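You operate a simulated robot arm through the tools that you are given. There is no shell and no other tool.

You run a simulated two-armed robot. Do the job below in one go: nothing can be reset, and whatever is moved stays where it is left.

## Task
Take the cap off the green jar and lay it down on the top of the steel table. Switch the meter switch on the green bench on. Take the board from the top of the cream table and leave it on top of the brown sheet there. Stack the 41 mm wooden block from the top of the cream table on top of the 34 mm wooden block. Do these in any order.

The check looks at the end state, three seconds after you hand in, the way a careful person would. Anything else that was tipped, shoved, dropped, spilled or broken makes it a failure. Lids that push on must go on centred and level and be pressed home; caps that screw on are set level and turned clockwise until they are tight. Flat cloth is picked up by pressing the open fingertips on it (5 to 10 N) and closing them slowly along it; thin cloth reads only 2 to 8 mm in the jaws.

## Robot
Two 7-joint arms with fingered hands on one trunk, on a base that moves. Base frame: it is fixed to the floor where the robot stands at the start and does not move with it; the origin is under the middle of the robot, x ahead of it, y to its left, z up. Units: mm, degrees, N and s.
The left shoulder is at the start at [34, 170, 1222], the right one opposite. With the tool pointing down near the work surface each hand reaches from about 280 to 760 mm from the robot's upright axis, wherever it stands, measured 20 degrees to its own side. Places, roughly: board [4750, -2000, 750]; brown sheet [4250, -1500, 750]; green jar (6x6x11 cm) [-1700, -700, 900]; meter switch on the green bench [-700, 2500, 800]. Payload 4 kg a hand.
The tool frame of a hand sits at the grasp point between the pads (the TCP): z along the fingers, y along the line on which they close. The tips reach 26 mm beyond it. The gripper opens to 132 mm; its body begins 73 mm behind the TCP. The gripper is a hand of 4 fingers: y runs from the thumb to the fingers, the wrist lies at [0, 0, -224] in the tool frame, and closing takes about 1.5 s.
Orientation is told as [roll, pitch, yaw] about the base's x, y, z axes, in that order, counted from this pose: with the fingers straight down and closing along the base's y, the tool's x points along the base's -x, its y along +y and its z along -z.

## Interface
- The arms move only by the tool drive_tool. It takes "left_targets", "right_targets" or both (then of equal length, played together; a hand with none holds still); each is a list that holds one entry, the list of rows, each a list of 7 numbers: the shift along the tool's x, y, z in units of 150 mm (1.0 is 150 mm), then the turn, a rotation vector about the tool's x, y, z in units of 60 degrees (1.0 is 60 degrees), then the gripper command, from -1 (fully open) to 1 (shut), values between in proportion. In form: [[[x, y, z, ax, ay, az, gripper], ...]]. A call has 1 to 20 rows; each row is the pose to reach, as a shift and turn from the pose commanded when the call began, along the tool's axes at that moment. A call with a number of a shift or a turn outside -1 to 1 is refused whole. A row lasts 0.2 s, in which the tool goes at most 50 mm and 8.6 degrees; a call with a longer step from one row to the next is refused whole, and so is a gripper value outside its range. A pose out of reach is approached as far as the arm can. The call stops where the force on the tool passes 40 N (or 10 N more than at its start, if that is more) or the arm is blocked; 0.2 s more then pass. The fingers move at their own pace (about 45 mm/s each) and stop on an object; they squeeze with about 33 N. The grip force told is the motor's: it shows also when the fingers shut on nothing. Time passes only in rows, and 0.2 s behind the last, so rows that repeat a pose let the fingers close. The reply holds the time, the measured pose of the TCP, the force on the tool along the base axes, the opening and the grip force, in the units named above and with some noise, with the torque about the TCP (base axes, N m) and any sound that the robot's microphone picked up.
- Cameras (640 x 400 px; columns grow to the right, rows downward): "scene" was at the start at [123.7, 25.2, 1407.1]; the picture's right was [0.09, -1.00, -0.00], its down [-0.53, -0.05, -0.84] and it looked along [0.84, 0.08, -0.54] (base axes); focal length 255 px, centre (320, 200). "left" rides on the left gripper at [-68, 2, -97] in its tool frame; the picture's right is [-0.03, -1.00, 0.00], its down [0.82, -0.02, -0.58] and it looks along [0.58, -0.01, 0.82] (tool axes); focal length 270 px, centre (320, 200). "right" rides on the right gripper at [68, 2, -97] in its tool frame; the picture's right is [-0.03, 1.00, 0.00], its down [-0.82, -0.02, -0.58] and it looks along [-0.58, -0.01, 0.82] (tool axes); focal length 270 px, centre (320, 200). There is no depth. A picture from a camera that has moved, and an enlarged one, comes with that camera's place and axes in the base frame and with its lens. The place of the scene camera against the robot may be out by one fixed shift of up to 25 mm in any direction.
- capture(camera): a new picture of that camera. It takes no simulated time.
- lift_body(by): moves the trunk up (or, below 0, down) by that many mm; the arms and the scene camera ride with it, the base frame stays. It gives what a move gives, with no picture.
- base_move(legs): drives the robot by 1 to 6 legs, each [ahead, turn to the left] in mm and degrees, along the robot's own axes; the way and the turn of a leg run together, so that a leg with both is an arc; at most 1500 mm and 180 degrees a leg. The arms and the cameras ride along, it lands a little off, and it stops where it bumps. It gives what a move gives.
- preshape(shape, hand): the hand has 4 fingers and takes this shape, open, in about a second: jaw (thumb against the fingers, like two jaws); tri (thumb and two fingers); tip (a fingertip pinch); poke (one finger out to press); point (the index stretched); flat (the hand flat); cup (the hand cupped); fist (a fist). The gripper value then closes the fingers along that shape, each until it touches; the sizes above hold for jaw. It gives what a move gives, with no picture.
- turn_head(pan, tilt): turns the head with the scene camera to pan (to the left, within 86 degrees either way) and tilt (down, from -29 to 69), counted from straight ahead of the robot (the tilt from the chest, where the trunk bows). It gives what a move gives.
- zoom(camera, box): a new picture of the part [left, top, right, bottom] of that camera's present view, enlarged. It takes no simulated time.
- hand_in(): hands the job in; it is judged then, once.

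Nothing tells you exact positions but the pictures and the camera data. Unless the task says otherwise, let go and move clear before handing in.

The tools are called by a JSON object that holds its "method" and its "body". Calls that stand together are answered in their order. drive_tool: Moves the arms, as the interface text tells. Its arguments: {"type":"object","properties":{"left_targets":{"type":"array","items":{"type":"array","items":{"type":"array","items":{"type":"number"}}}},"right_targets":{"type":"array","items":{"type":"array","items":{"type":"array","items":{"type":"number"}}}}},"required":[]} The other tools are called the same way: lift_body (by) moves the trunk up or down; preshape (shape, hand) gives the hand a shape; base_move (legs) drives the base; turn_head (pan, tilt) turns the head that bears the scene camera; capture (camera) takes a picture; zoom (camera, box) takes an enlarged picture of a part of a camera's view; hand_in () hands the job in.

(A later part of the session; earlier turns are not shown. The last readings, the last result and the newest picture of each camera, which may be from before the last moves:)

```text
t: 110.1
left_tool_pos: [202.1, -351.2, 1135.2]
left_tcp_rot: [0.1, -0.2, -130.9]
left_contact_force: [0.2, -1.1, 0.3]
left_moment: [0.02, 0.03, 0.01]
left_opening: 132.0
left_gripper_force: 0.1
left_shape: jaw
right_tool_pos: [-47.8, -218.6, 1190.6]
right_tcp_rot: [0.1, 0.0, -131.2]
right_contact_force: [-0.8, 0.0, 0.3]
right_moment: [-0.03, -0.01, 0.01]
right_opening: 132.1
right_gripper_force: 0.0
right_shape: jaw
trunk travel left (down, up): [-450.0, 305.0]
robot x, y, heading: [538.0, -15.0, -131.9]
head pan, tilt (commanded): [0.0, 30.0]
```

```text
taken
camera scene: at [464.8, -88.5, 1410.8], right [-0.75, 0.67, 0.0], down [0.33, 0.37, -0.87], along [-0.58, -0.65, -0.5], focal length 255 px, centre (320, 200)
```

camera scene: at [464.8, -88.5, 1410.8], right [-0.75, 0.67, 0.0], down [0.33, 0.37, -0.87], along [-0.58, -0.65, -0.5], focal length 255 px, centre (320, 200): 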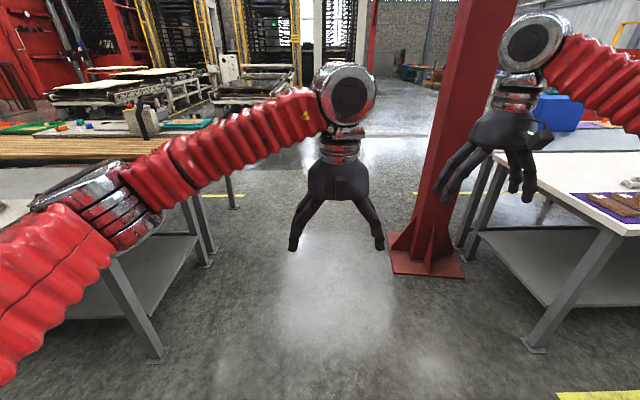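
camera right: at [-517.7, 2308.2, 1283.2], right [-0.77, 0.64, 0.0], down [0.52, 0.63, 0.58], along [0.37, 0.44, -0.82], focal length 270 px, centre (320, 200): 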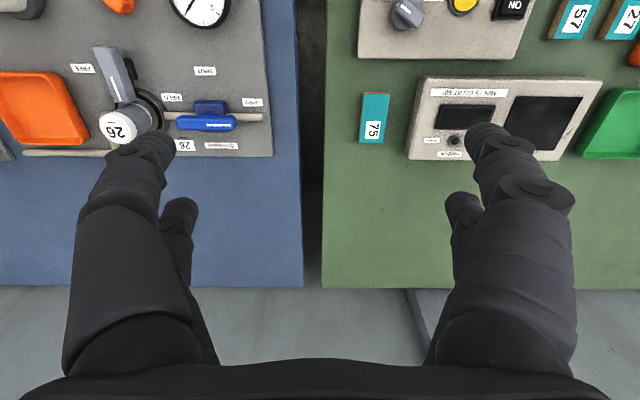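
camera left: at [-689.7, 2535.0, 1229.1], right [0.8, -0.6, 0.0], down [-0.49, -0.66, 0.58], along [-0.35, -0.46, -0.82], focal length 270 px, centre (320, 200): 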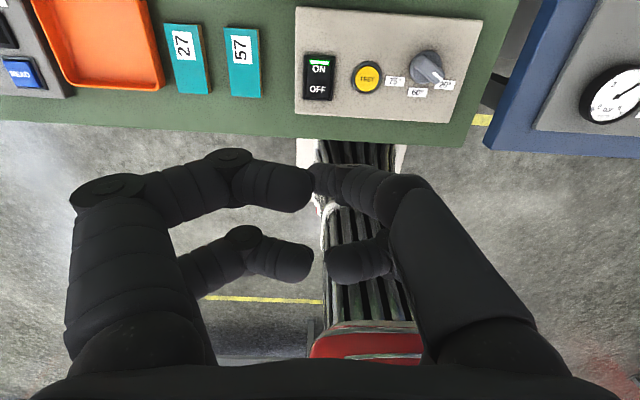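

The gap ahead is clear: column foot on the right, grey table on the left. I drive forward past the column.

{"method": "base_move", "body": {"legs": [[1200, 0], [1150, 0]]}}

{"method": "turn_head", "body": {"pan": -75, "tilt": 30}}

{"method": "capture", "body": {"camera": "scene"}}

{"method": "turn_head", "body": {"pan": 0, "tilt": 30}}

{"method": "capture", "body": {"camera": "scene"}}

```text
t: 121.7
left_tool_pos: [-1353.1, -2088.6, 1136.1]
left_tcp_rot: [0.1, -0.1, -131.1]
left_contact_force: [-0.6, 0.1, -0.3]
left_moment: [0.03, -0.03, -0.04]
left_opening: 131.8
left_gripper_force: 0.1
left_shape: jaw
right_tool_pos: [-1603.3, -1955.0, 1189.6]
right_tcp_rot: [0.0, 0.1, -131.1]
right_contact_force: [0.3, 0.3, 0.3]
right_moment: [0.01, -0.02, 0.01]
right_opening: 132.1
right_gripper_force: 0.1
right_shape: jaw
trunk travel left (down, up): [-450.0, 305.0]
robot x, y, heading: [-1015.2, -1756.6, -131.8]
head pan, tilt (commanded): [0.0, 30.0]
```

```text
t: 123.2
left_tool_pos: [-1353.9, -2088.8, 1136.1]
left_tcp_rot: [0.1, -0.4, -131.1]
left_contact_force: [-0.8, 0.1, 0.5]
left_moment: [-0.01, -0.04, 0.01]
left_opening: 132.0
left_gripper_force: 0.1
left_shape: jaw
right_tool_pos: [-1603.9, -1955.3, 1191.5]
right_tcp_rot: [0.0, 0.0, -131.2]
right_contact_force: [0.4, -0.5, 0.3]
right_moment: [0.0, 0.0, 0.01]
right_opening: 131.8
right_gripper_force: 0.0
right_shape: jaw
trunk travel left (down, up): [-450.0, 305.0]
robot x, y, heading: [-1016.8, -1754.8, -132.0]
head pan, tilt (commanded): [-75.0, 30.0]
```

```text
taken
camera scene: at [-1111.1, -1718.0, 1410.9], right [0.45, 0.89, 0.0], down [0.45, -0.22, -0.87], along [-0.77, 0.39, -0.5], focal length 255 px, centre (320, 200)
```

scene: 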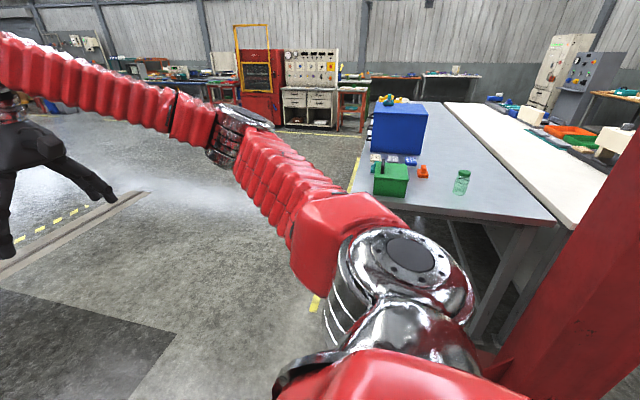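

```text
t: 124.7
left_tool_pos: [-1353.8, -2087.8, 1135.9]
left_tcp_rot: [0.1, -0.2, -131.1]
left_contact_force: [0.8, -0.6, 0.8]
left_moment: [-0.01, 0.0, 0.01]
left_opening: 131.9
left_gripper_force: 0.1
left_shape: jaw
right_tool_pos: [-1603.3, -1954.7, 1191.7]
right_tcp_rot: [0.0, -0.1, -131.2]
right_contact_force: [-0.1, 0.6, 0.5]
right_moment: [0.03, 0.02, -0.04]
right_opening: 132.0
right_gripper_force: 0.1
right_shape: jaw
trunk travel left (down, up): [-450.0, 305.0]
robot x, y, heading: [-1012.6, -1752.6, -131.9]
head pan, tilt (commanded): [0.0, 30.0]
```

```text
taken
camera scene: at [-1090.7, -1826.1, 1410.8], right [-0.74, 0.67, 0.0], down [0.33, 0.37, -0.87], along [-0.58, -0.64, -0.5], focal length 255 px, centre (320, 200)
```

scene: 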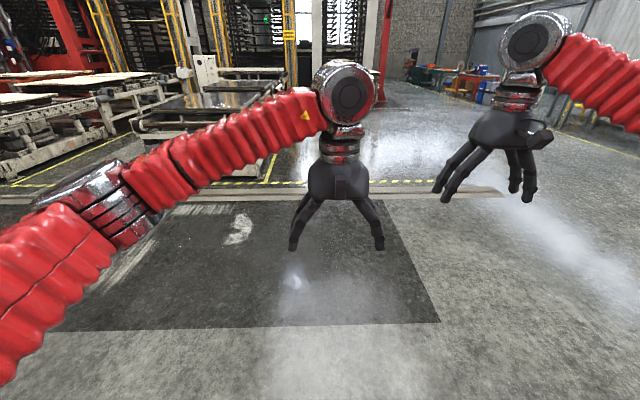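

The jar is visible on the steel table about 170 mm from its end, right beside the column. I'll turn right in steps to face that table end from the open side, keeping clear of the column.

{"method": "base_move", "body": {"legs": [[0, -31]]}}

{"method": "base_move", "body": {"legs": [[0, -31]]}}

{"method": "base_move", "body": {"legs": [[0, -31]]}}

{"method": "turn_head", "body": {"pan": 0, "tilt": 30}}

{"method": "capture", "body": {"camera": "scene"}}

```text
t: 126.8
left_tool_pos: [-1476.4, -1865.5, 1134.9]
left_tcp_rot: [0.0, -0.2, -162.3]
left_contact_force: [0.0, -0.1, 0.2]
left_moment: [0.01, 0.0, -0.02]
left_opening: 131.9
left_gripper_force: 0.1
left_shape: jaw
right_tool_pos: [-1620.3, -1620.9, 1189.8]
right_tcp_rot: [0.0, 0.0, -162.6]
right_contact_force: [-0.8, 0.0, -0.2]
right_moment: [0.03, -0.05, -0.02]
right_opening: 132.0
right_gripper_force: 0.1
right_shape: jaw
trunk travel left (down, up): [-450.0, 305.0]
robot x, y, heading: [-1006.7, -1784.4, -162.9]
head pan, tilt (commanded): [0.0, 30.0]
```

```text
t: 128.8
left_tool_pos: [-1453.2, -1614.8, 1136.6]
left_tcp_rot: [0.1, -0.2, 167.3]
left_contact_force: [-0.2, -0.2, -0.2]
left_moment: [0.0, -0.03, 0.02]
left_opening: 131.9
left_gripper_force: 0.0
left_shape: jaw
right_tool_pos: [-1455.7, -1332.4, 1191.4]
right_tcp_rot: [-0.1, -0.1, 167.1]
right_contact_force: [0.0, 0.5, 0.5]
right_moment: [0.0, 0.01, 0.0]
right_opening: 132.1
right_gripper_force: 0.0
right_shape: jaw
trunk travel left (down, up): [-450.0, 305.0]
robot x, y, heading: [-1013.8, -1814.7, 166.7]
head pan, tilt (commanded): [0.0, 30.0]
```

```text
t: 130.9
left_tool_pos: [-1285.8, -1418.9, 1136.2]
left_tcp_rot: [0.2, -0.1, 136.0]
left_contact_force: [-0.3, -0.3, 0.1]
left_moment: [0.0, 0.01, -0.04]
left_opening: 132.0
left_gripper_force: 0.0
left_shape: jaw
right_tool_pos: [-1139.1, -1175.9, 1193.4]
right_tcp_rot: [-0.1, -0.1, 135.7]
right_contact_force: [0.5, -0.5, 0.7]
right_moment: [0.0, -0.03, 0.0]
right_opening: 131.9
right_gripper_force: 0.0
right_shape: jaw
trunk travel left (down, up): [-450.0, 305.0]
robot x, y, heading: [-1036.6, -1840.6, 135.8]
head pan, tilt (commanded): [0.0, 30.0]
```

```text
t: 131.5
left_tool_pos: [-1280.9, -1417.5, 1137.1]
left_tcp_rot: [0.3, -0.3, 136.1]
left_contact_force: [1.5, 1.2, -0.2]
left_moment: [-0.04, 0.07, 0.03]
left_opening: 131.7
left_gripper_force: 0.1
left_shape: jaw
right_tool_pos: [-1135.4, -1175.2, 1191.3]
right_tcp_rot: [0.1, -0.1, 135.8]
right_contact_force: [1.1, -1.0, 0.3]
right_moment: [-0.05, 0.08, 0.02]
right_opening: 132.0
right_gripper_force: 0.0
right_shape: jaw
trunk travel left (down, up): [-450.0, 305.0]
robot x, y, heading: [-1037.5, -1840.4, 135.7]
head pan, tilt (commanded): [0.0, 30.0]
```

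```text
taken
camera scene: at [-1114.1, -1738.9, 1410.9], right [0.7, 0.72, 0.0], down [0.36, -0.35, -0.87], along [-0.62, 0.6, -0.5], focal length 255 px, centre (320, 200)
```

scene: 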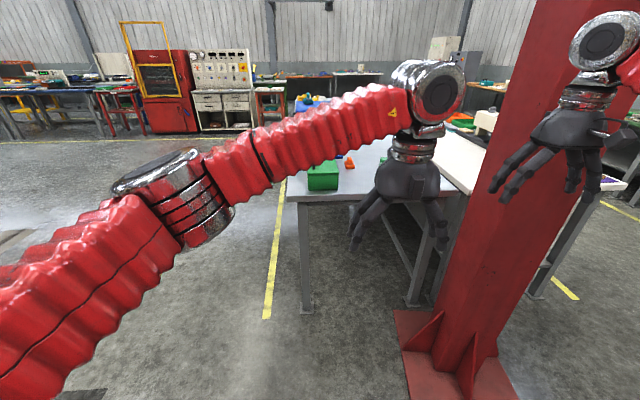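

The arms have drifted right relative to my body from the turns, which brings the right hand and elbow close to the column. I'll re-centre both hands to the left before going forward.

{"method": "drive_tool", "body": {"left_targets": [[[0, 0.25, 0, 0, 0, 0, -1], [0, 0.5, 0, 0, 0, 0, -1], [0, 0.75, 0, 0, 0, 0, -1], [0, 1.0, 0, 0, 0, 0, -1]]], "right_targets": [[[0.05, 0.25, 0, 0, 0, 0, -1], [0.1, 0.5, 0, 0, 0, 0, -1], [0.15, 0.75, 0, 0, 0, 0, -1], [0.2, 1.0, 0, 0, 0, 0, -1]]]}}

{"method": "drive_tool", "body": {"left_targets": [[[0, 0.25, 0, 0, 0, 0, -1], [0, 0.5, 0, 0, 0, 0, -1], [0, 0.75, 0, 0, 0, 0, -1], [0, 1.0, 0, 0, 0, 0, -1]]], "right_targets": [[[0.05, 0.1, 0, 0, 0, 0, -1], [0.1, 0.2, 0, 0, 0, 0, -1], [0.15, 0.3, 0, 0, 0, 0, -1], [0.2, 0.4, 0, 0, 0, 0, -1]]]}}

{"method": "turn_head", "body": {"pan": -30, "tilt": 30}}

{"method": "capture", "body": {"camera": "scene"}}

```text
t: 132.5
left_tool_pos: [-1388.3, -1528.5, 1139.6]
left_tcp_rot: [0.1, -0.4, 136.0]
left_contact_force: [-0.2, -0.1, 0.2]
left_moment: [0.02, -0.02, -0.02]
left_opening: 131.9
left_gripper_force: 0.0
left_shape: jaw
right_tool_pos: [-1223.6, -1304.5, 1193.4]
right_tcp_rot: [-0.1, -0.1, 136.0]
right_contact_force: [-0.2, -0.8, 0.1]
right_moment: [0.05, -0.02, 0.01]
right_opening: 131.6
right_gripper_force: 0.1
right_shape: jaw
trunk travel left (down, up): [-450.0, 305.0]
robot x, y, heading: [-1041.0, -1839.1, 135.5]
head pan, tilt (commanded): [0.0, 30.0]
```

```text
t: 133.5
left_tool_pos: [-1492.2, -1636.2, 1139.3]
left_tcp_rot: [0.1, -0.3, 135.9]
left_contact_force: [1.1, -1.1, 0.0]
left_moment: [0.04, 0.06, 0.03]
left_opening: 132.1
left_gripper_force: 0.1
left_shape: jaw
right_tool_pos: [-1243.1, -1369.4, 1192.9]
right_tcp_rot: [-0.1, 0.1, 135.9]
right_contact_force: [0.5, 0.0, -0.7]
right_moment: [-0.01, 0.04, -0.01]
right_opening: 132.0
right_gripper_force: 0.0
right_shape: jaw
trunk travel left (down, up): [-450.0, 305.0]
robot x, y, heading: [-1037.5, -1842.3, 136.0]
head pan, tilt (commanded): [0.0, 30.0]
```

```text
t: 134.5
left_tool_pos: [-1492.0, -1634.5, 1139.7]
left_tcp_rot: [0.2, -0.3, 136.1]
left_contact_force: [-0.4, 0.2, 0.2]
left_moment: [-0.01, 0.02, 0.02]
left_opening: 132.0
left_gripper_force: 0.2
left_shape: jaw
right_tool_pos: [-1241.4, -1368.0, 1193.5]
right_tcp_rot: [0.0, 0.0, 135.8]
right_contact_force: [0.1, -0.2, 0.6]
right_moment: [-0.03, 0.0, 0.01]
right_opening: 131.6
right_gripper_force: 0.0
right_shape: jaw
trunk travel left (down, up): [-450.0, 305.0]
robot x, y, heading: [-1036.5, -1836.2, 135.9]
head pan, tilt (commanded): [-30.0, 30.0]
```

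```text
taken
camera scene: at [-1077.5, -1717.3, 1410.8], right [0.96, 0.27, 0.0], down [0.14, -0.48, -0.87], along [-0.24, 0.83, -0.5], focal length 255 px, centre (320, 200)
```

scene: 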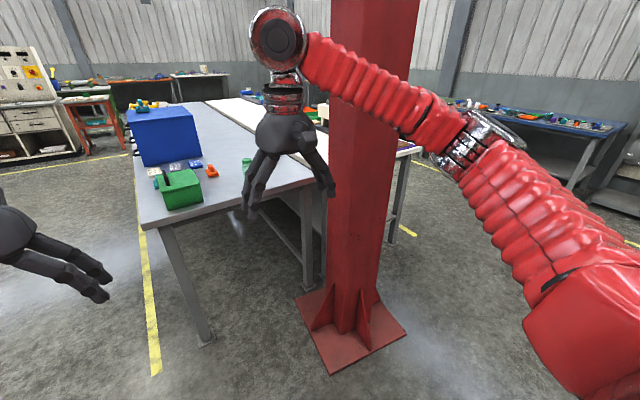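

The column foot and table end are now clear in view. I want to know whether the steel table has a lower shelf and how the items lie around the jar, so I zoom in.

{"method": "zoom", "body": {"camera": "scene", "box": [110, 90, 430, 290]}}

{"method": "zoom", "body": {"camera": "scene", "box": [130, 90, 290, 220]}}

```text
2.00 times, centred on (270, 190) of scene
camera zoom: at [-1077.5, -1717.3, 1410.8], right [0.96, 0.27, 0.0], down [0.14, -0.48, -0.87], along [-0.24, 0.83, -0.5], focal length 510 px, centre (420, 220)
```

zoom: 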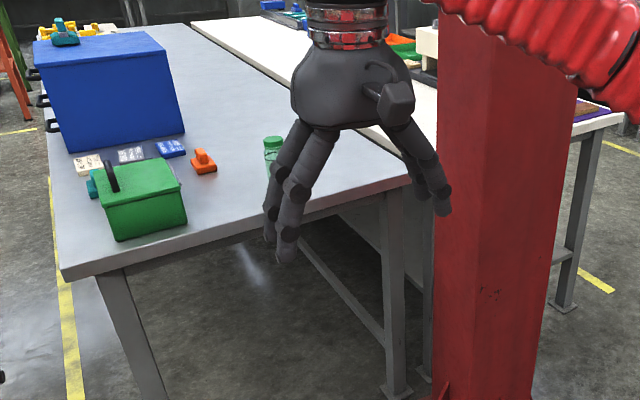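

```text
3.08 times, centred on (210, 155) of scene
camera zoom: at [-1077.5, -1717.3, 1410.8], right [0.96, 0.27, 0.0], down [0.14, -0.48, -0.87], along [-0.24, 0.83, -0.5], focal length 784 px, centre (658, 338)
```

zoom: 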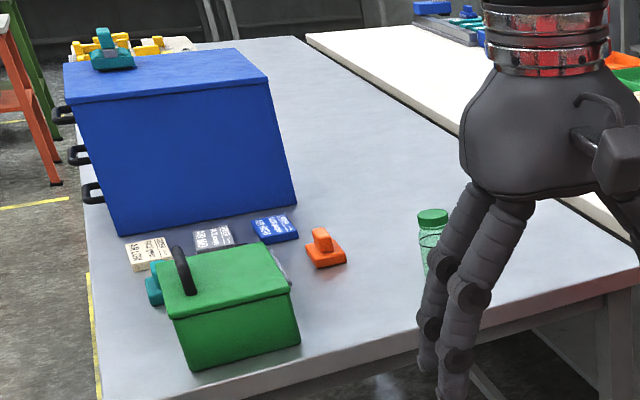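

The steel table is open beneath its end, and the jar sits about 170 mm in from that end. I'll stretch the right arm straight forward so its elbow stays slim when I drive past the column, then check the elbow.

{"method": "drive_tool", "body": {"right_targets": [[[-0.25, 0.04, 0.05, 0, 0, 0, -1], [-0.5, 0.08, 0.1, 0, 0, 0, -1], [-0.75, 0.12, 0.15, 0, 0, 0, -1], [-1.0, 0.16, 0.2, 0, 0, 0, -1]]]}}

{"method": "drive_tool", "body": {"right_targets": [[[-0.2, 0.0, 0.03, 0, 0, 0, -1], [-0.4, 0.0, 0.06, 0, 0, 0, -1], [-0.4, 0.0, 0.06, 0, 0, 0, -1]]]}}

{"method": "turn_head", "body": {"pan": -50, "tilt": 25}}

{"method": "capture", "body": {"camera": "scene"}}

```text
t: 135.5
left_tool_pos: [-1493.5, -1636.6, 1139.2]
left_tcp_rot: [0.0, -0.2, 136.0]
left_contact_force: [-0.7, -0.9, 0.0]
left_moment: [-0.01, 0.0, -0.01]
left_opening: 131.9
left_gripper_force: 0.0
left_shape: jaw
right_tool_pos: [-1367.7, -1280.6, 1162.3]
right_tcp_rot: [-0.1, 0.0, 136.0]
right_contact_force: [-0.2, -0.3, -0.8]
right_moment: [-0.01, 0.0, -0.01]
right_opening: 131.9
right_gripper_force: 0.1
right_shape: jaw
trunk travel left (down, up): [-450.0, 305.0]
robot x, y, heading: [-1038.1, -1841.8, 136.0]
head pan, tilt (commanded): [-30.0, 30.0]
```

```text
t: 136.3
left_tool_pos: [-1491.2, -1634.5, 1139.1]
left_tcp_rot: [0.2, -0.3, 136.0]
left_contact_force: [0.3, -0.3, -0.7]
left_moment: [0.0, 0.01, -0.05]
left_opening: 132.3
left_gripper_force: 0.1
left_shape: jaw
right_tool_pos: [-1410.1, -1238.6, 1154.0]
right_tcp_rot: [0.1, 0.1, 135.9]
right_contact_force: [-0.3, -0.2, 0.2]
right_moment: [-0.03, 0.03, 0.03]
right_opening: 131.9
right_gripper_force: 0.1
right_shape: jaw
trunk travel left (down, up): [-450.0, 305.0]
robot x, y, heading: [-1037.5, -1842.8, 135.5]
head pan, tilt (commanded): [-30.0, 30.0]
```

```text
t: 137.1
left_tool_pos: [-1492.1, -1634.1, 1138.5]
left_tcp_rot: [0.1, -0.3, 136.1]
left_contact_force: [-0.2, 0.3, 0.9]
left_moment: [-0.02, 0.02, 0.04]
left_opening: 132.0
left_gripper_force: 0.0
left_shape: jaw
right_tool_pos: [-1411.0, -1238.9, 1154.7]
right_tcp_rot: [0.0, 0.1, 135.9]
right_contact_force: [-0.2, 1.2, -0.1]
right_moment: [-0.01, 0.0, -0.01]
right_opening: 132.1
right_gripper_force: 0.1
right_shape: jaw
trunk travel left (down, up): [-450.0, 305.0]
robot x, y, heading: [-1036.6, -1842.7, 135.7]
head pan, tilt (commanded): [-50.0, 25.0]
```

```text
taken
camera scene: at [-1046.3, -1712.3, 1418.8], right [1.0, -0.07, 0.0], down [-0.03, -0.42, -0.91], along [0.07, 0.9, -0.42], focal length 255 px, centre (320, 200)
```

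scene: 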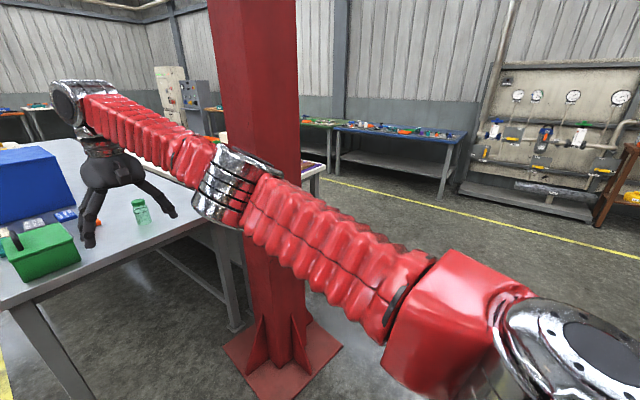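

The elbow is now only about 250 mm to the side. I turn slightly right and drive half of the way toward the table end, then check clearances.

{"method": "base_move", "body": {"legs": [[0, -8], [450, 0]]}}

{"method": "turn_head", "body": {"pan": -60, "tilt": 35}}

{"method": "capture", "body": {"camera": "scene"}}

{"method": "turn_head", "body": {"pan": 0, "tilt": 45}}

{"method": "capture", "body": {"camera": "scene"}}

```text
t: 138.9
left_tool_pos: [-1481.2, -1545.3, 1143.9]
left_tcp_rot: [0.2, -1.0, 127.8]
left_contact_force: [-0.6, 0.8, -1.1]
left_moment: [-0.05, -0.05, 0.0]
left_opening: 131.8
left_gripper_force: 0.0
left_shape: jaw
right_tool_pos: [-1348.7, -1157.3, 1165.3]
right_tcp_rot: [-0.1, -0.8, 127.6]
right_contact_force: [-1.1, 0.1, -0.2]
right_moment: [-0.02, -0.02, -0.01]
right_opening: 131.8
right_gripper_force: 0.1
right_shape: jaw
trunk travel left (down, up): [-450.0, 305.0]
robot x, y, heading: [-1077.7, -1808.6, 125.6]
head pan, tilt (commanded): [-50.0, 25.0]
stopped in leg 2: the robot was blocked; the commanded pose is now the measured one
```

```text
t: 139.6
left_tool_pos: [-1481.5, -1543.2, 1143.0]
left_tcp_rot: [0.2, -0.7, 127.9]
left_contact_force: [0.5, 0.3, 0.1]
left_moment: [0.0, 0.01, 0.02]
left_opening: 132.1
left_gripper_force: 0.2
left_shape: jaw
right_tool_pos: [-1349.3, -1154.8, 1164.6]
right_tcp_rot: [0.0, -0.6, 127.6]
right_contact_force: [0.7, -0.2, -0.3]
right_moment: [0.0, -0.02, -0.01]
right_opening: 132.0
right_gripper_force: 0.1
right_shape: jaw
trunk travel left (down, up): [-450.0, 305.0]
robot x, y, heading: [-1073.6, -1809.0, 125.7]
head pan, tilt (commanded): [-60.0, 35.0]
```

```text
taken
camera scene: at [-1049.0, -1689.3, 1403.1], right [0.91, -0.41, 0.0], down [-0.24, -0.52, -0.82], along [0.34, 0.75, -0.57], focal length 255 px, centre (320, 200)
```

scene: 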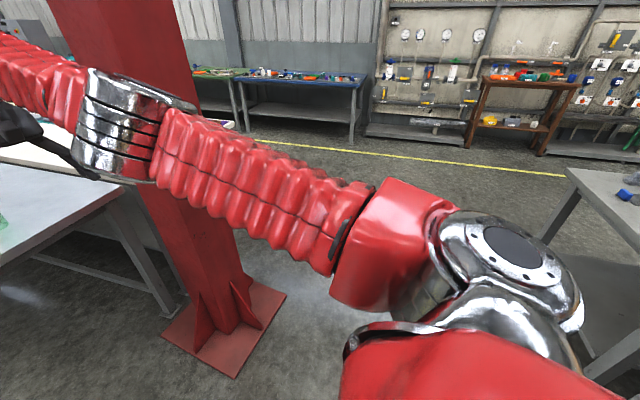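

```text
t: 140.9
left_tool_pos: [-1480.9, -1542.3, 1144.3]
left_tcp_rot: [0.2, -0.8, 127.7]
left_contact_force: [0.0, 0.2, -0.6]
left_moment: [-0.03, -0.01, 0.0]
left_opening: 132.0
left_gripper_force: 0.0
left_shape: jaw
right_tool_pos: [-1348.9, -1153.9, 1162.6]
right_tcp_rot: [-0.1, -0.6, 127.6]
right_contact_force: [-0.3, -0.3, -0.6]
right_moment: [-0.03, -0.01, 0.0]
right_opening: 132.1
right_gripper_force: 0.1
right_shape: jaw
trunk travel left (down, up): [-450.0, 305.0]
robot x, y, heading: [-1076.8, -1810.3, 125.8]
head pan, tilt (commanded): [0.0, 45.0]
```

```text
taken
camera scene: at [-1133.2, -1703.1, 1388.2], right [0.81, 0.58, 0.0], down [0.41, -0.58, -0.71], along [-0.41, 0.57, -0.71], focal length 255 px, centre (320, 200)
```

scene: 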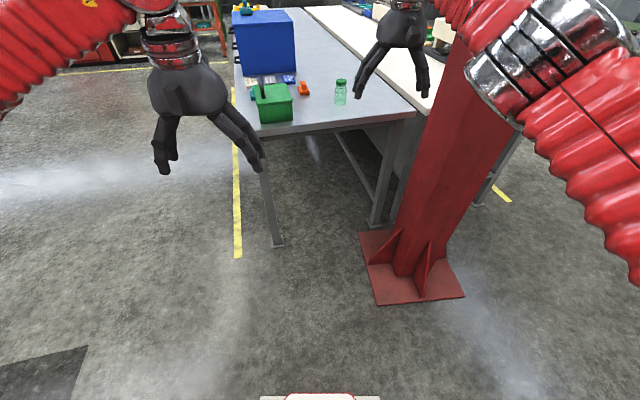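

That block again came right after a turn in one call, with nothing in front, so it was only drift bookkeeping. Heading is right for passing the column, so I drive forward now with a straight leg only.

{"method": "base_move", "body": {"legs": [[420, 0]]}}

{"method": "turn_head", "body": {"pan": -50, "tilt": 35}}

{"method": "capture", "body": {"camera": "scene"}}

```text
t: 143.5
left_tool_pos: [-1725.5, -1206.2, 1143.3]
left_tcp_rot: [0.3, -0.8, 128.1]
left_contact_force: [-0.1, -1.0, 0.6]
left_moment: [-0.02, 0.0, -0.03]
left_opening: 132.0
left_gripper_force: 0.1
left_shape: jaw
right_tool_pos: [-1596.1, -817.6, 1162.8]
right_tcp_rot: [-0.1, -0.6, 127.8]
right_contact_force: [-0.5, 0.8, -0.5]
right_moment: [-0.01, -0.04, 0.0]
right_opening: 132.1
right_gripper_force: 0.1
right_shape: jaw
trunk travel left (down, up): [-450.0, 305.0]
robot x, y, heading: [-1320.8, -1472.9, 126.1]
head pan, tilt (commanded): [0.0, 45.0]
```

```text
t: 144.7
left_tool_pos: [-1726.2, -1205.9, 1144.1]
left_tcp_rot: [0.2, -0.8, 128.2]
left_contact_force: [-0.2, 0.6, 1.2]
left_moment: [0.02, -0.03, 0.0]
left_opening: 132.2
left_gripper_force: 0.1
left_shape: jaw
right_tool_pos: [-1595.7, -820.3, 1164.3]
right_tcp_rot: [-0.1, -0.6, 127.8]
right_contact_force: [0.1, 0.2, -0.6]
right_moment: [-0.01, 0.02, -0.01]
right_opening: 132.0
right_gripper_force: 0.1
right_shape: jaw
trunk travel left (down, up): [-450.0, 305.0]
robot x, y, heading: [-1317.8, -1473.6, 125.7]
head pan, tilt (commanded): [-50.0, 35.0]
```

```text
taken
camera scene: at [-1307.2, -1346.6, 1403.1], right [0.97, -0.24, 0.0], down [-0.14, -0.56, -0.82], along [0.2, 0.79, -0.57], focal length 255 px, centre (320, 200)
```

scene: 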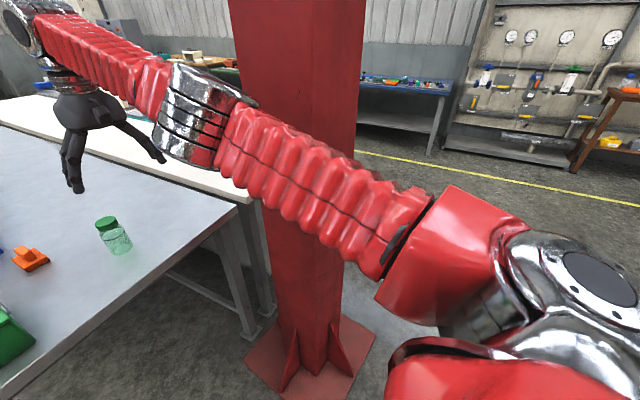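

The jar and column clearances look fine. I'll drive the remaining 350 mm and then straighten toward the table.

{"method": "base_move", "body": {"legs": [[345, 0]]}}

{"method": "base_move", "body": {"legs": [[0, 9]]}}

{"method": "turn_head", "body": {"pan": -20, "tilt": 50}}

{"method": "capture", "body": {"camera": "scene"}}

{"method": "capture", "body": {"camera": "right"}}

{"method": "capture", "body": {"camera": "left"}}

```text
t: 146.9
left_tool_pos: [-1925.8, -929.8, 1143.6]
left_tcp_rot: [0.3, -0.8, 128.2]
left_contact_force: [-0.1, 1.0, -0.2]
left_moment: [-0.06, -0.04, -0.01]
left_opening: 132.0
left_gripper_force: 0.0
left_shape: jaw
right_tool_pos: [-1796.3, -542.3, 1163.8]
right_tcp_rot: [-0.1, -0.6, 127.9]
right_contact_force: [0.0, 0.0, -0.4]
right_moment: [-0.03, -0.01, -0.01]
right_opening: 131.9
right_gripper_force: 0.0
right_shape: jaw
trunk travel left (down, up): [-450.0, 305.0]
robot x, y, heading: [-1516.2, -1193.5, 126.1]
head pan, tilt (commanded): [-50.0, 35.0]
```

```text
t: 148.0
left_tool_pos: [-1963.5, -999.6, 1145.1]
left_tcp_rot: [0.1, -0.9, 137.2]
left_contact_force: [-0.2, 0.1, 0.0]
left_moment: [0.0, 0.02, 0.02]
left_opening: 132.0
left_gripper_force: 0.0
left_shape: jaw
right_tool_pos: [-1893.9, -594.7, 1164.1]
right_tcp_rot: [-0.1, -0.6, 136.8]
right_contact_force: [0.6, -0.2, -0.5]
right_moment: [0.04, -0.02, -0.01]
right_opening: 132.0
right_gripper_force: 0.1
right_shape: jaw
trunk travel left (down, up): [-450.0, 305.0]
robot x, y, heading: [-1513.1, -1192.3, 135.1]
head pan, tilt (commanded): [-50.0, 35.0]
```

```text
t: 149.0
left_tool_pos: [-1963.0, -1000.6, 1144.9]
left_tcp_rot: [0.2, -0.8, 137.2]
left_contact_force: [-0.1, -0.6, 0.4]
left_moment: [-0.03, -0.01, -0.01]
left_opening: 132.0
left_gripper_force: 0.1
left_shape: jaw
right_tool_pos: [-1895.3, -595.3, 1164.9]
right_tcp_rot: [-0.2, -0.7, 136.8]
right_contact_force: [0.6, -0.5, 0.3]
right_moment: [0.01, 0.0, 0.0]
right_opening: 132.1
right_gripper_force: 0.0
right_shape: jaw
trunk travel left (down, up): [-450.0, 305.0]
robot x, y, heading: [-1511.2, -1185.9, 135.2]
head pan, tilt (commanded): [-20.0, 50.0]
```

```text
taken
camera scene: at [-1557.6, -1082.2, 1381.3], right [0.91, 0.42, 0.0], down [0.32, -0.69, -0.64], along [-0.27, 0.58, -0.77], focal length 255 px, centre (320, 200)
```

scene: 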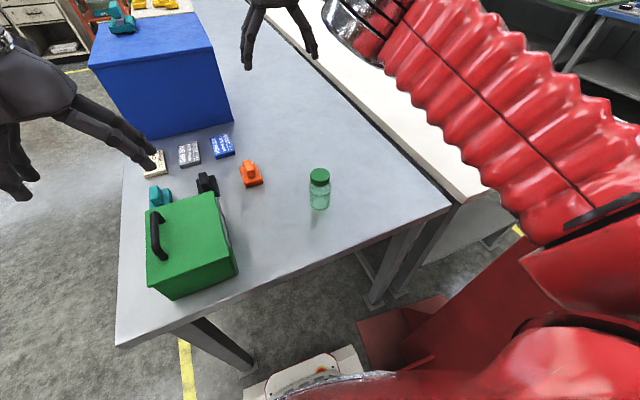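

```text
taken
camera right: at [-1844.3, -645.2, 1260.4], right [-0.7, -0.71, 0.0], down [-0.58, 0.57, 0.59], along [-0.42, 0.41, -0.81], focal length 270 px, centre (320, 200)
```

right: 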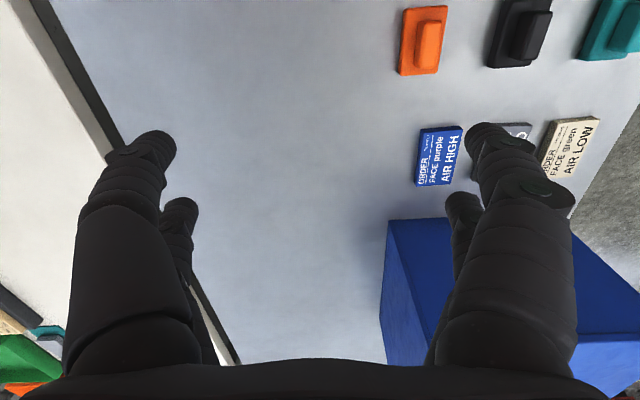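

```text
taken
camera left: at [-2012.3, -955.7, 1242.8], right [0.66, 0.75, 0.0], down [0.62, -0.54, 0.57], along [0.42, -0.37, -0.82], focal length 270 px, centre (320, 200)
```

left: 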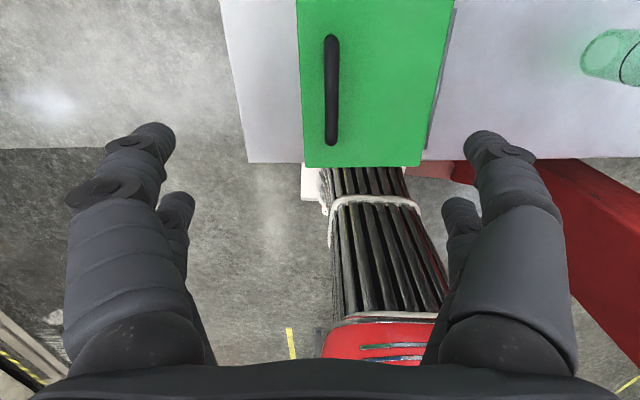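

I'm in place: the jar is about 480 mm ahead and 190 mm to my right, clear of the green caddy. I'll look closely at the jar and cap before bringing the hands in.

{"method": "zoom", "body": {"camera": "scene", "box": [280, 150, 360, 220]}}

{"method": "zoom", "body": {"camera": "scene", "box": [110, 100, 470, 330]}}

```text
5.71 times, centred on (320, 185) of scene
camera zoom: at [-1557.6, -1082.2, 1381.3], right [0.91, 0.42, 0.0], down [0.32, -0.69, -0.64], along [-0.27, 0.58, -0.77], focal length 1457 px, centre (320, 286)
```

zoom: 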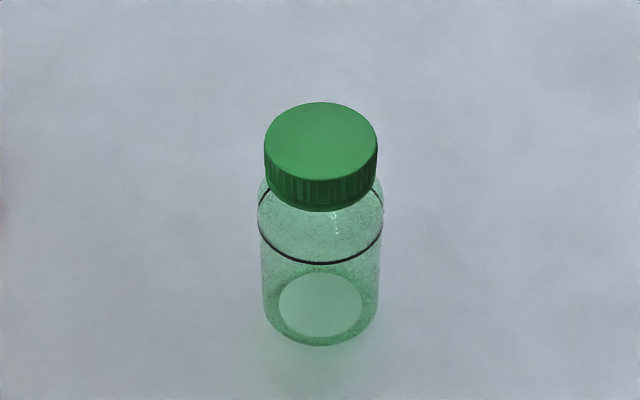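

```text
1.74 times, centred on (290, 215) of scene
camera zoom: at [-1557.6, -1082.2, 1381.3], right [0.91, 0.42, 0.0], down [0.32, -0.69, -0.64], along [-0.27, 0.58, -0.77], focal length 443 px, centre (372, 174)
```

zoom: 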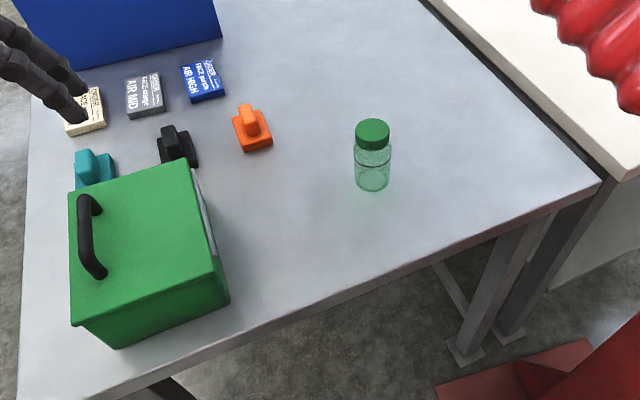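

It is a screw cap about 46 mm wide with ribbed sides, on a 60 mm jar. I'll bring the right hand back above the jar and look down with its camera.

{"method": "drive_tool", "body": {"right_targets": [[[0.25, -0.03, 0.05, 0, 0, 0, -1], [0.5, -0.06, 0.1, 0, 0, 0, -1], [0.75, -0.09, 0.15, 0, 0, 0, -1], [1.0, -0.12, 0.2, 0, 0, 0, -1]]]}}

{"method": "drive_tool", "body": {"right_targets": [[[0.2, -0.05, 0.1, 0, 0, 0, -1], [0.41, -0.11, 0.2, 0, 0, 0, -1], [0.41, -0.11, 0.2, 0, 0, 0, -1]]]}}

{"method": "capture", "body": {"camera": "right"}}

{"method": "capture", "body": {"camera": "scene"}}

```text
t: 150.0
left_tool_pos: [-1961.9, -999.4, 1145.7]
left_tcp_rot: [0.2, -1.0, 137.2]
left_contact_force: [0.7, -0.1, -0.2]
left_moment: [0.02, 0.02, 0.02]
left_opening: 132.1
left_gripper_force: 0.0
left_shape: jaw
right_tool_pos: [-1774.3, -685.7, 1132.2]
right_tcp_rot: [0.0, -0.6, 136.8]
right_contact_force: [0.3, -0.5, 0.6]
right_moment: [0.0, 0.01, 0.01]
right_opening: 131.8
right_gripper_force: 0.0
right_shape: jaw
trunk travel left (down, up): [-450.0, 305.0]
robot x, y, heading: [-1510.9, -1187.2, 135.3]
head pan, tilt (commanded): [-20.0, 50.0]
```

```text
t: 150.8
left_tool_pos: [-1961.8, -998.2, 1144.7]
left_tcp_rot: [0.1, -0.8, 137.2]
left_contact_force: [1.2, 0.3, -0.1]
left_moment: [0.0, 0.0, 0.01]
left_opening: 132.0
left_gripper_force: 0.1
left_shape: jaw
right_tool_pos: [-1717.4, -713.7, 1101.8]
right_tcp_rot: [0.0, -0.5, 136.9]
right_contact_force: [-0.4, 0.3, 0.0]
right_moment: [0.03, 0.01, 0.0]
right_opening: 132.0
right_gripper_force: 0.0
right_shape: jaw
trunk travel left (down, up): [-450.0, 305.0]
robot x, y, heading: [-1510.5, -1190.8, 135.0]
head pan, tilt (commanded): [-20.0, 50.0]
```

```text
taken
camera right: at [-1666.6, -764.8, 1197.1], right [-0.7, -0.71, 0.0], down [-0.58, 0.57, 0.59], along [-0.42, 0.41, -0.81], focal length 270 px, centre (320, 200)
```

right: 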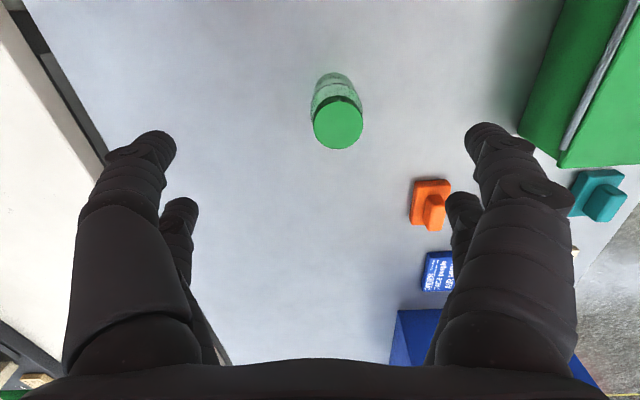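

```text
taken
camera scene: at [-1557.3, -1082.3, 1381.3], right [0.91, 0.42, 0.0], down [0.32, -0.69, -0.64], along [-0.27, 0.58, -0.77], focal length 255 px, centre (320, 200)
```

scene: 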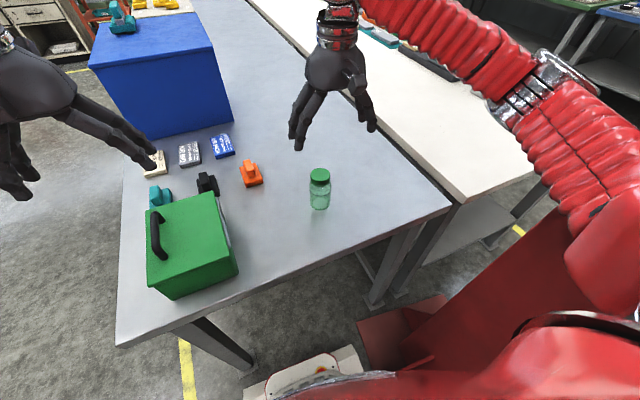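

From the right hand the cap centre is at about (-1738, -719), slightly ahead-left of the TCP. I'll centre over it, lower a bit, and pre-turn the hand clockwise to leave room for unscrewing.

{"method": "drive_tool", "body": {"right_targets": [[[-0.05, 0.06, 0.1, 0, 0, 0.14, -1], [-0.1, 0.115, 0.2, 0, 0, 0.28, -1], [-0.1, 0.115, 0.3, 0, 0, 0.42, -1], [-0.1, 0.115, 0.3, 0, 0, 0.56, -1], [-0.1, 0.115, 0.3, 0, 0, 0.7, -1], [-0.1, 0.115, 0.3, 0, 0, 0.84, -1], [-0.1, 0.115, 0.3, 0, 0, 0.95, -1], [-0.1, 0.115, 0.3, 0, 0, 0.95, -1]]]}}

{"method": "capture", "body": {"camera": "right"}}

{"method": "capture", "body": {"camera": "scene"}}

```text
t: 152.6
left_tool_pos: [-1961.5, -999.0, 1146.3]
left_tcp_rot: [0.1, -0.9, 137.2]
left_contact_force: [-0.8, 0.8, -0.3]
left_moment: [0.01, -0.02, 0.01]
left_opening: 131.9
left_gripper_force: 0.0
left_shape: jaw
right_tool_pos: [-1739.8, -715.5, 1056.8]
right_tcp_rot: [0.5, -0.4, 79.8]
right_contact_force: [-0.3, -0.2, 0.4]
right_moment: [0.0, 0.03, 0.02]
right_opening: 131.9
right_gripper_force: 0.1
right_shape: jaw
trunk travel left (down, up): [-450.0, 305.0]
robot x, y, heading: [-1510.7, -1188.8, 135.3]
head pan, tilt (commanded): [-20.0, 50.0]
```

```text
taken
camera right: at [-1752.2, -784.5, 1153.5], right [-0.98, 0.2, 0.01], down [0.17, 0.79, 0.58], along [0.11, 0.57, -0.81], focal length 270 px, centre (320, 200)
```

right: 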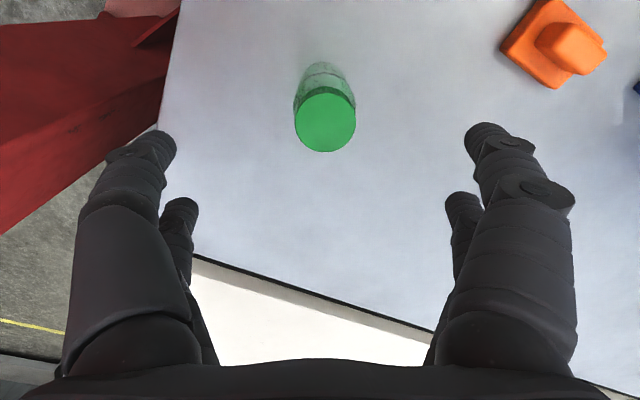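

```text
taken
camera scene: at [-1557.1, -1082.3, 1381.3], right [0.91, 0.42, 0.0], down [0.32, -0.69, -0.64], along [-0.27, 0.58, -0.77], focal length 255 px, centre (320, 200)
```

scene: 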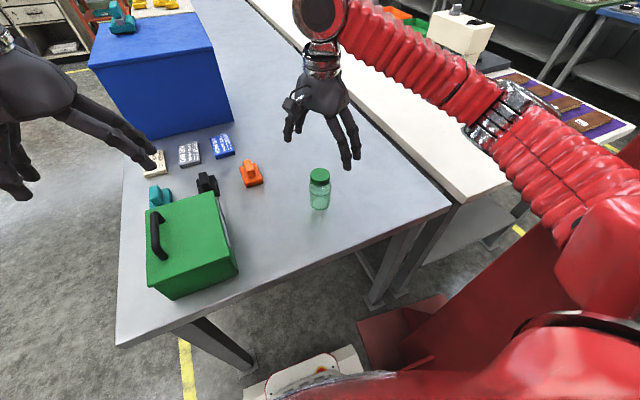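

Triangulating gives the cap centre at (-1743, -713), top near z = 946. I'll lower around it with open fingers, checking once on the way.

{"method": "drive_tool", "body": {"right_targets": [[[-0.027, 0.03, 0.15, 0, 0, 0, -1], [-0.027, 0.03, 0.3, 0, 0, 0, -1], [-0.027, 0.03, 0.45, 0, 0, 0, -1], [-0.027, 0.03, 0.45, 0, 0, 0, -1]]]}}

{"method": "capture", "body": {"camera": "right"}}

{"method": "zoom", "body": {"camera": "scene", "box": [250, 100, 410, 230]}}

```text
t: 153.6
left_tool_pos: [-1962.2, -998.4, 1145.7]
left_tcp_rot: [0.1, -1.0, 137.2]
left_contact_force: [-0.1, 0.8, 0.4]
left_moment: [0.0, -0.01, 0.04]
left_opening: 132.1
left_gripper_force: 0.0
left_shape: jaw
right_tool_pos: [-1745.7, -710.5, 988.6]
right_tcp_rot: [0.6, -0.4, 79.9]
right_contact_force: [-0.2, -0.6, 0.4]
right_moment: [-0.01, -0.02, -0.01]
right_opening: 132.0
right_gripper_force: 0.0
right_shape: jaw
trunk travel left (down, up): [-450.0, 305.0]
robot x, y, heading: [-1510.9, -1188.4, 135.0]
head pan, tilt (commanded): [-20.0, 50.0]
```

```text
taken
camera right: at [-1756.0, -780.7, 1084.6], right [-0.98, 0.2, 0.01], down [0.17, 0.79, 0.58], along [0.11, 0.57, -0.81], focal length 270 px, centre (320, 200)
```

right: 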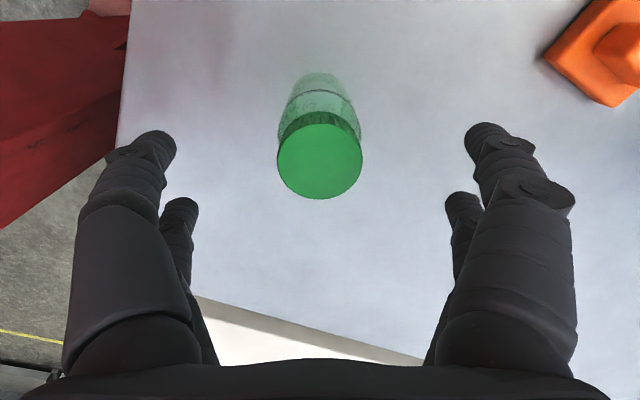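

```text
3.08 times, centred on (330, 165) of scene
camera zoom: at [-1557.0, -1082.5, 1381.4], right [0.91, 0.42, 0.0], down [0.32, -0.69, -0.64], along [-0.27, 0.58, -0.77], focal length 784 px, centre (289, 308)
```

zoom: 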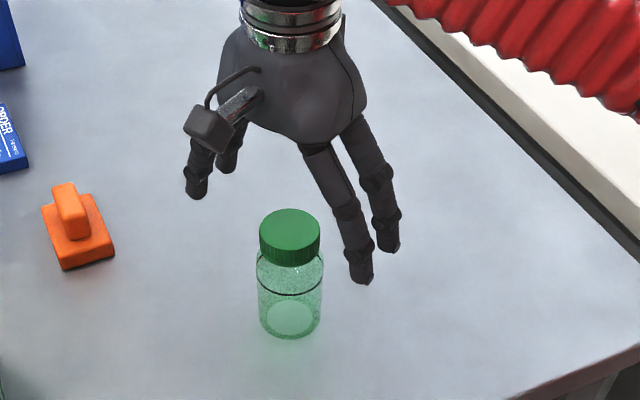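

The cap is centred between the fingers. I lower the last 40 mm so the pads surround the cap, then close.

{"method": "drive_tool", "body": {"right_targets": [[[-0.007, 0.005, 0.1, 0, 0, 0, -1], [-0.014, 0.005, 0.2, 0, 0, 0, -1], [-0.014, 0.005, 0.265, 0, 0, 0, -1], [-0.014, 0.005, 0.265, 0, 0, 0, -1]]]}}

{"method": "capture", "body": {"camera": "right"}}

{"method": "zoom", "body": {"camera": "scene", "box": [250, 100, 410, 230]}}

```text
t: 154.6
left_tool_pos: [-1963.4, -998.9, 1144.3]
left_tcp_rot: [0.1, -0.9, 137.2]
left_contact_force: [0.1, -0.3, -0.4]
left_moment: [0.0, 0.0, 0.0]
left_opening: 131.9
left_gripper_force: 0.1
left_shape: jaw
right_tool_pos: [-1745.6, -707.8, 950.5]
right_tcp_rot: [0.4, -0.6, 79.9]
right_contact_force: [-0.3, 0.0, 0.4]
right_moment: [0.04, 0.01, 0.0]
right_opening: 131.8
right_gripper_force: 0.0
right_shape: jaw
trunk travel left (down, up): [-450.0, 305.0]
robot x, y, heading: [-1509.0, -1189.9, 135.1]
head pan, tilt (commanded): [-20.0, 50.0]
```

```text
taken
camera right: at [-1757.2, -776.6, 1045.4], right [-0.98, 0.2, 0.01], down [0.17, 0.79, 0.58], along [0.11, 0.57, -0.81], focal length 270 px, centre (320, 200)
```

right: 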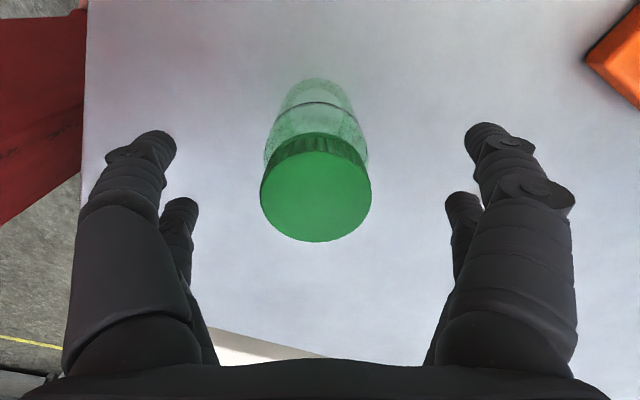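

```text
3.08 times, centred on (330, 165) of scene
camera zoom: at [-1557.1, -1082.4, 1381.3], right [0.91, 0.42, 0.0], down [0.32, -0.69, -0.64], along [-0.27, 0.58, -0.77], focal length 784 px, centre (289, 308)
```

zoom: 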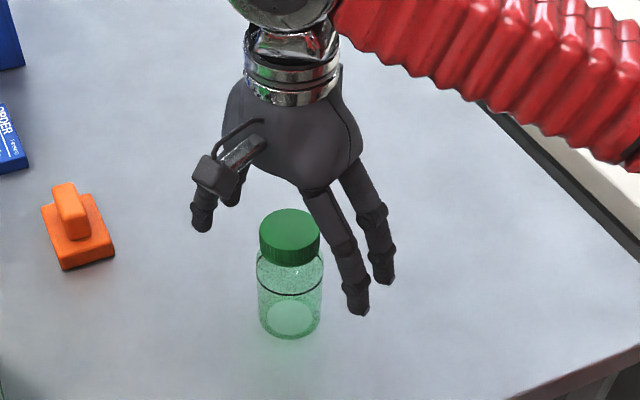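

The cap sits right between the pads with its top at TCP height. Closing the right hand on it now.

{"method": "drive_tool", "body": {"right_targets": [[[0.014, -0.005, 0.01, 0, 0, 0, -0.4], [0.014, -0.005, 0.013, 0, 0, 0, 0.0], [0.014, -0.005, 0.013, 0, 0, 0, 0.2], [0.014, -0.005, 0.013, 0, 0, 0, 0.4], [0.014, -0.005, 0.013, 0, 0, 0, 0.7], [0.014, -0.005, 0.013, 0, 0, 0, 1], [0.014, -0.005, 0.013, 0, 0, 0, 1], [0.014, -0.005, 0.013, 0, 0, 0, 1]]]}}

{"method": "capture", "body": {"camera": "right"}}

{"method": "zoom", "body": {"camera": "scene", "box": [250, 100, 410, 230]}}

```text
t: 156.4
left_tool_pos: [-1961.6, -998.4, 1144.5]
left_tcp_rot: [0.1, -0.9, 137.2]
left_contact_force: [-0.1, -0.3, 0.2]
left_moment: [0.01, -0.02, -0.02]
left_opening: 131.8
left_gripper_force: 0.1
left_shape: jaw
right_tool_pos: [-1743.3, -710.0, 947.4]
right_tcp_rot: [0.6, -0.5, 79.9]
right_contact_force: [0.2, 0.0, 2.1]
right_moment: [0.02, 0.05, 0.0]
right_opening: 29.8
right_gripper_force: 32.8
right_shape: jaw
trunk travel left (down, up): [-450.0, 305.0]
robot x, y, heading: [-1509.9, -1189.4, 135.0]
head pan, tilt (commanded): [-20.0, 50.0]
```

```text
taken
camera right: at [-1756.4, -779.0, 1044.2], right [-0.98, 0.2, 0.01], down [0.17, 0.79, 0.58], along [0.11, 0.57, -0.81], focal length 270 px, centre (320, 200)
```

right: 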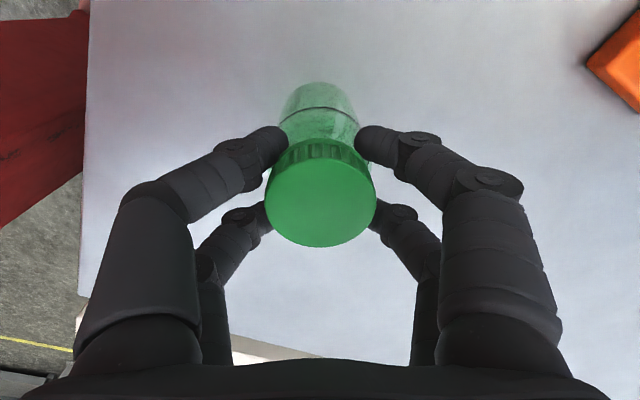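

```text
3.08 times, centred on (330, 165) of scene
camera zoom: at [-1557.0, -1082.4, 1381.4], right [0.91, 0.42, 0.0], down [0.32, -0.69, -0.64], along [-0.27, 0.58, -0.77], focal length 784 px, centre (289, 308)
```

zoom: 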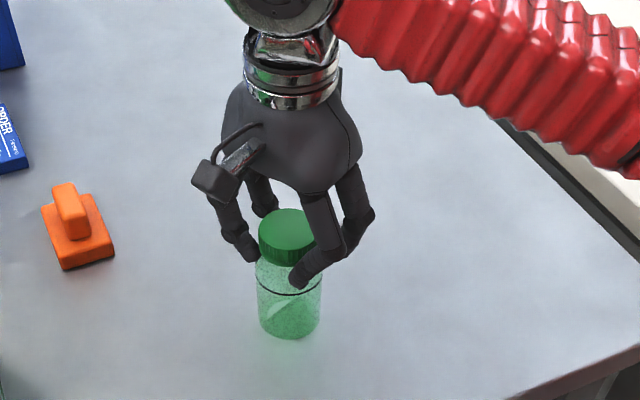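

The four fingers hold the cap firmly. I'll try unscrewing counter-clockwise by a small amount and watch the torque and whether the jar turns with it.

{"method": "drive_tool", "body": {"right_targets": [[[0, 0, 0, 0, 0, -0.1, 1], [0, 0, 0, 0, 0, -0.2, 1], [0, 0, 0, 0, 0, -0.3, 1], [0, 0, 0, 0, 0, -0.4, 1], [0, 0, 0, 0, 0, -0.5, 1]]]}}

{"method": "capture", "body": {"camera": "right"}}

{"method": "zoom", "body": {"camera": "scene", "box": [250, 100, 410, 230]}}

```text
t: 157.6
left_tool_pos: [-1961.6, -999.5, 1144.1]
left_tcp_rot: [0.1, -0.9, 137.2]
left_contact_force: [-0.1, 0.5, 0.2]
left_moment: [0.0, -0.01, 0.02]
left_opening: 132.0
left_gripper_force: 0.1
left_shape: jaw
right_tool_pos: [-1745.5, -709.4, 948.6]
right_tcp_rot: [0.2, -0.7, 109.9]
right_contact_force: [0.3, -0.3, 0.1]
right_moment: [0.02, 0.04, -0.02]
right_opening: 29.5
right_gripper_force: 33.2
right_shape: jaw
trunk travel left (down, up): [-450.0, 305.0]
robot x, y, heading: [-1510.5, -1191.8, 135.0]
head pan, tilt (commanded): [-20.0, 50.0]
```

```text
taken
camera right: at [-1721.0, -776.8, 1044.2], right [-0.95, -0.32, 0.0], down [-0.26, 0.77, 0.59], along [-0.19, 0.56, -0.81], focal length 270 px, centre (320, 200)
```

right: 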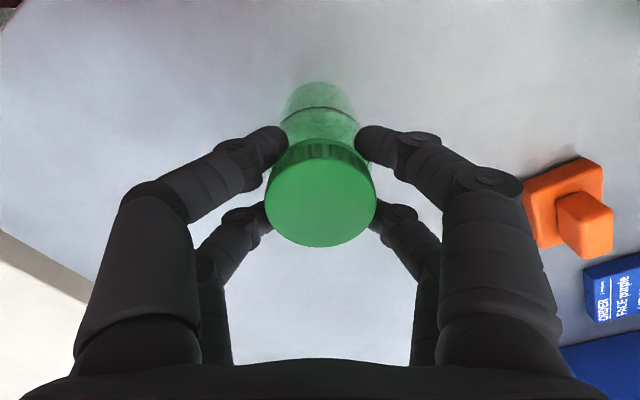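

```text
3.08 times, centred on (330, 165) of scene
camera zoom: at [-1557.1, -1082.3, 1381.3], right [0.91, 0.42, 0.0], down [0.32, -0.69, -0.64], along [-0.27, 0.58, -0.77], focal length 784 px, centre (289, 308)
```

zoom: 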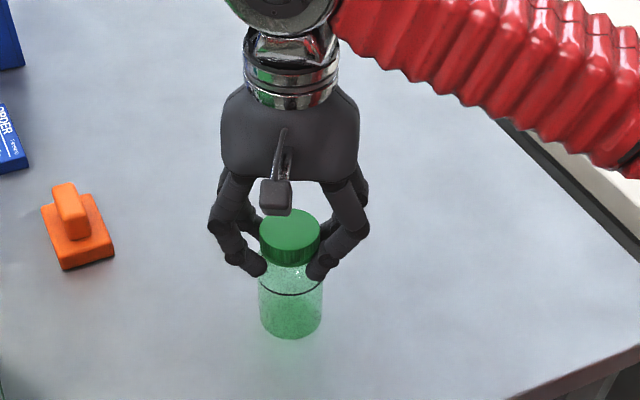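

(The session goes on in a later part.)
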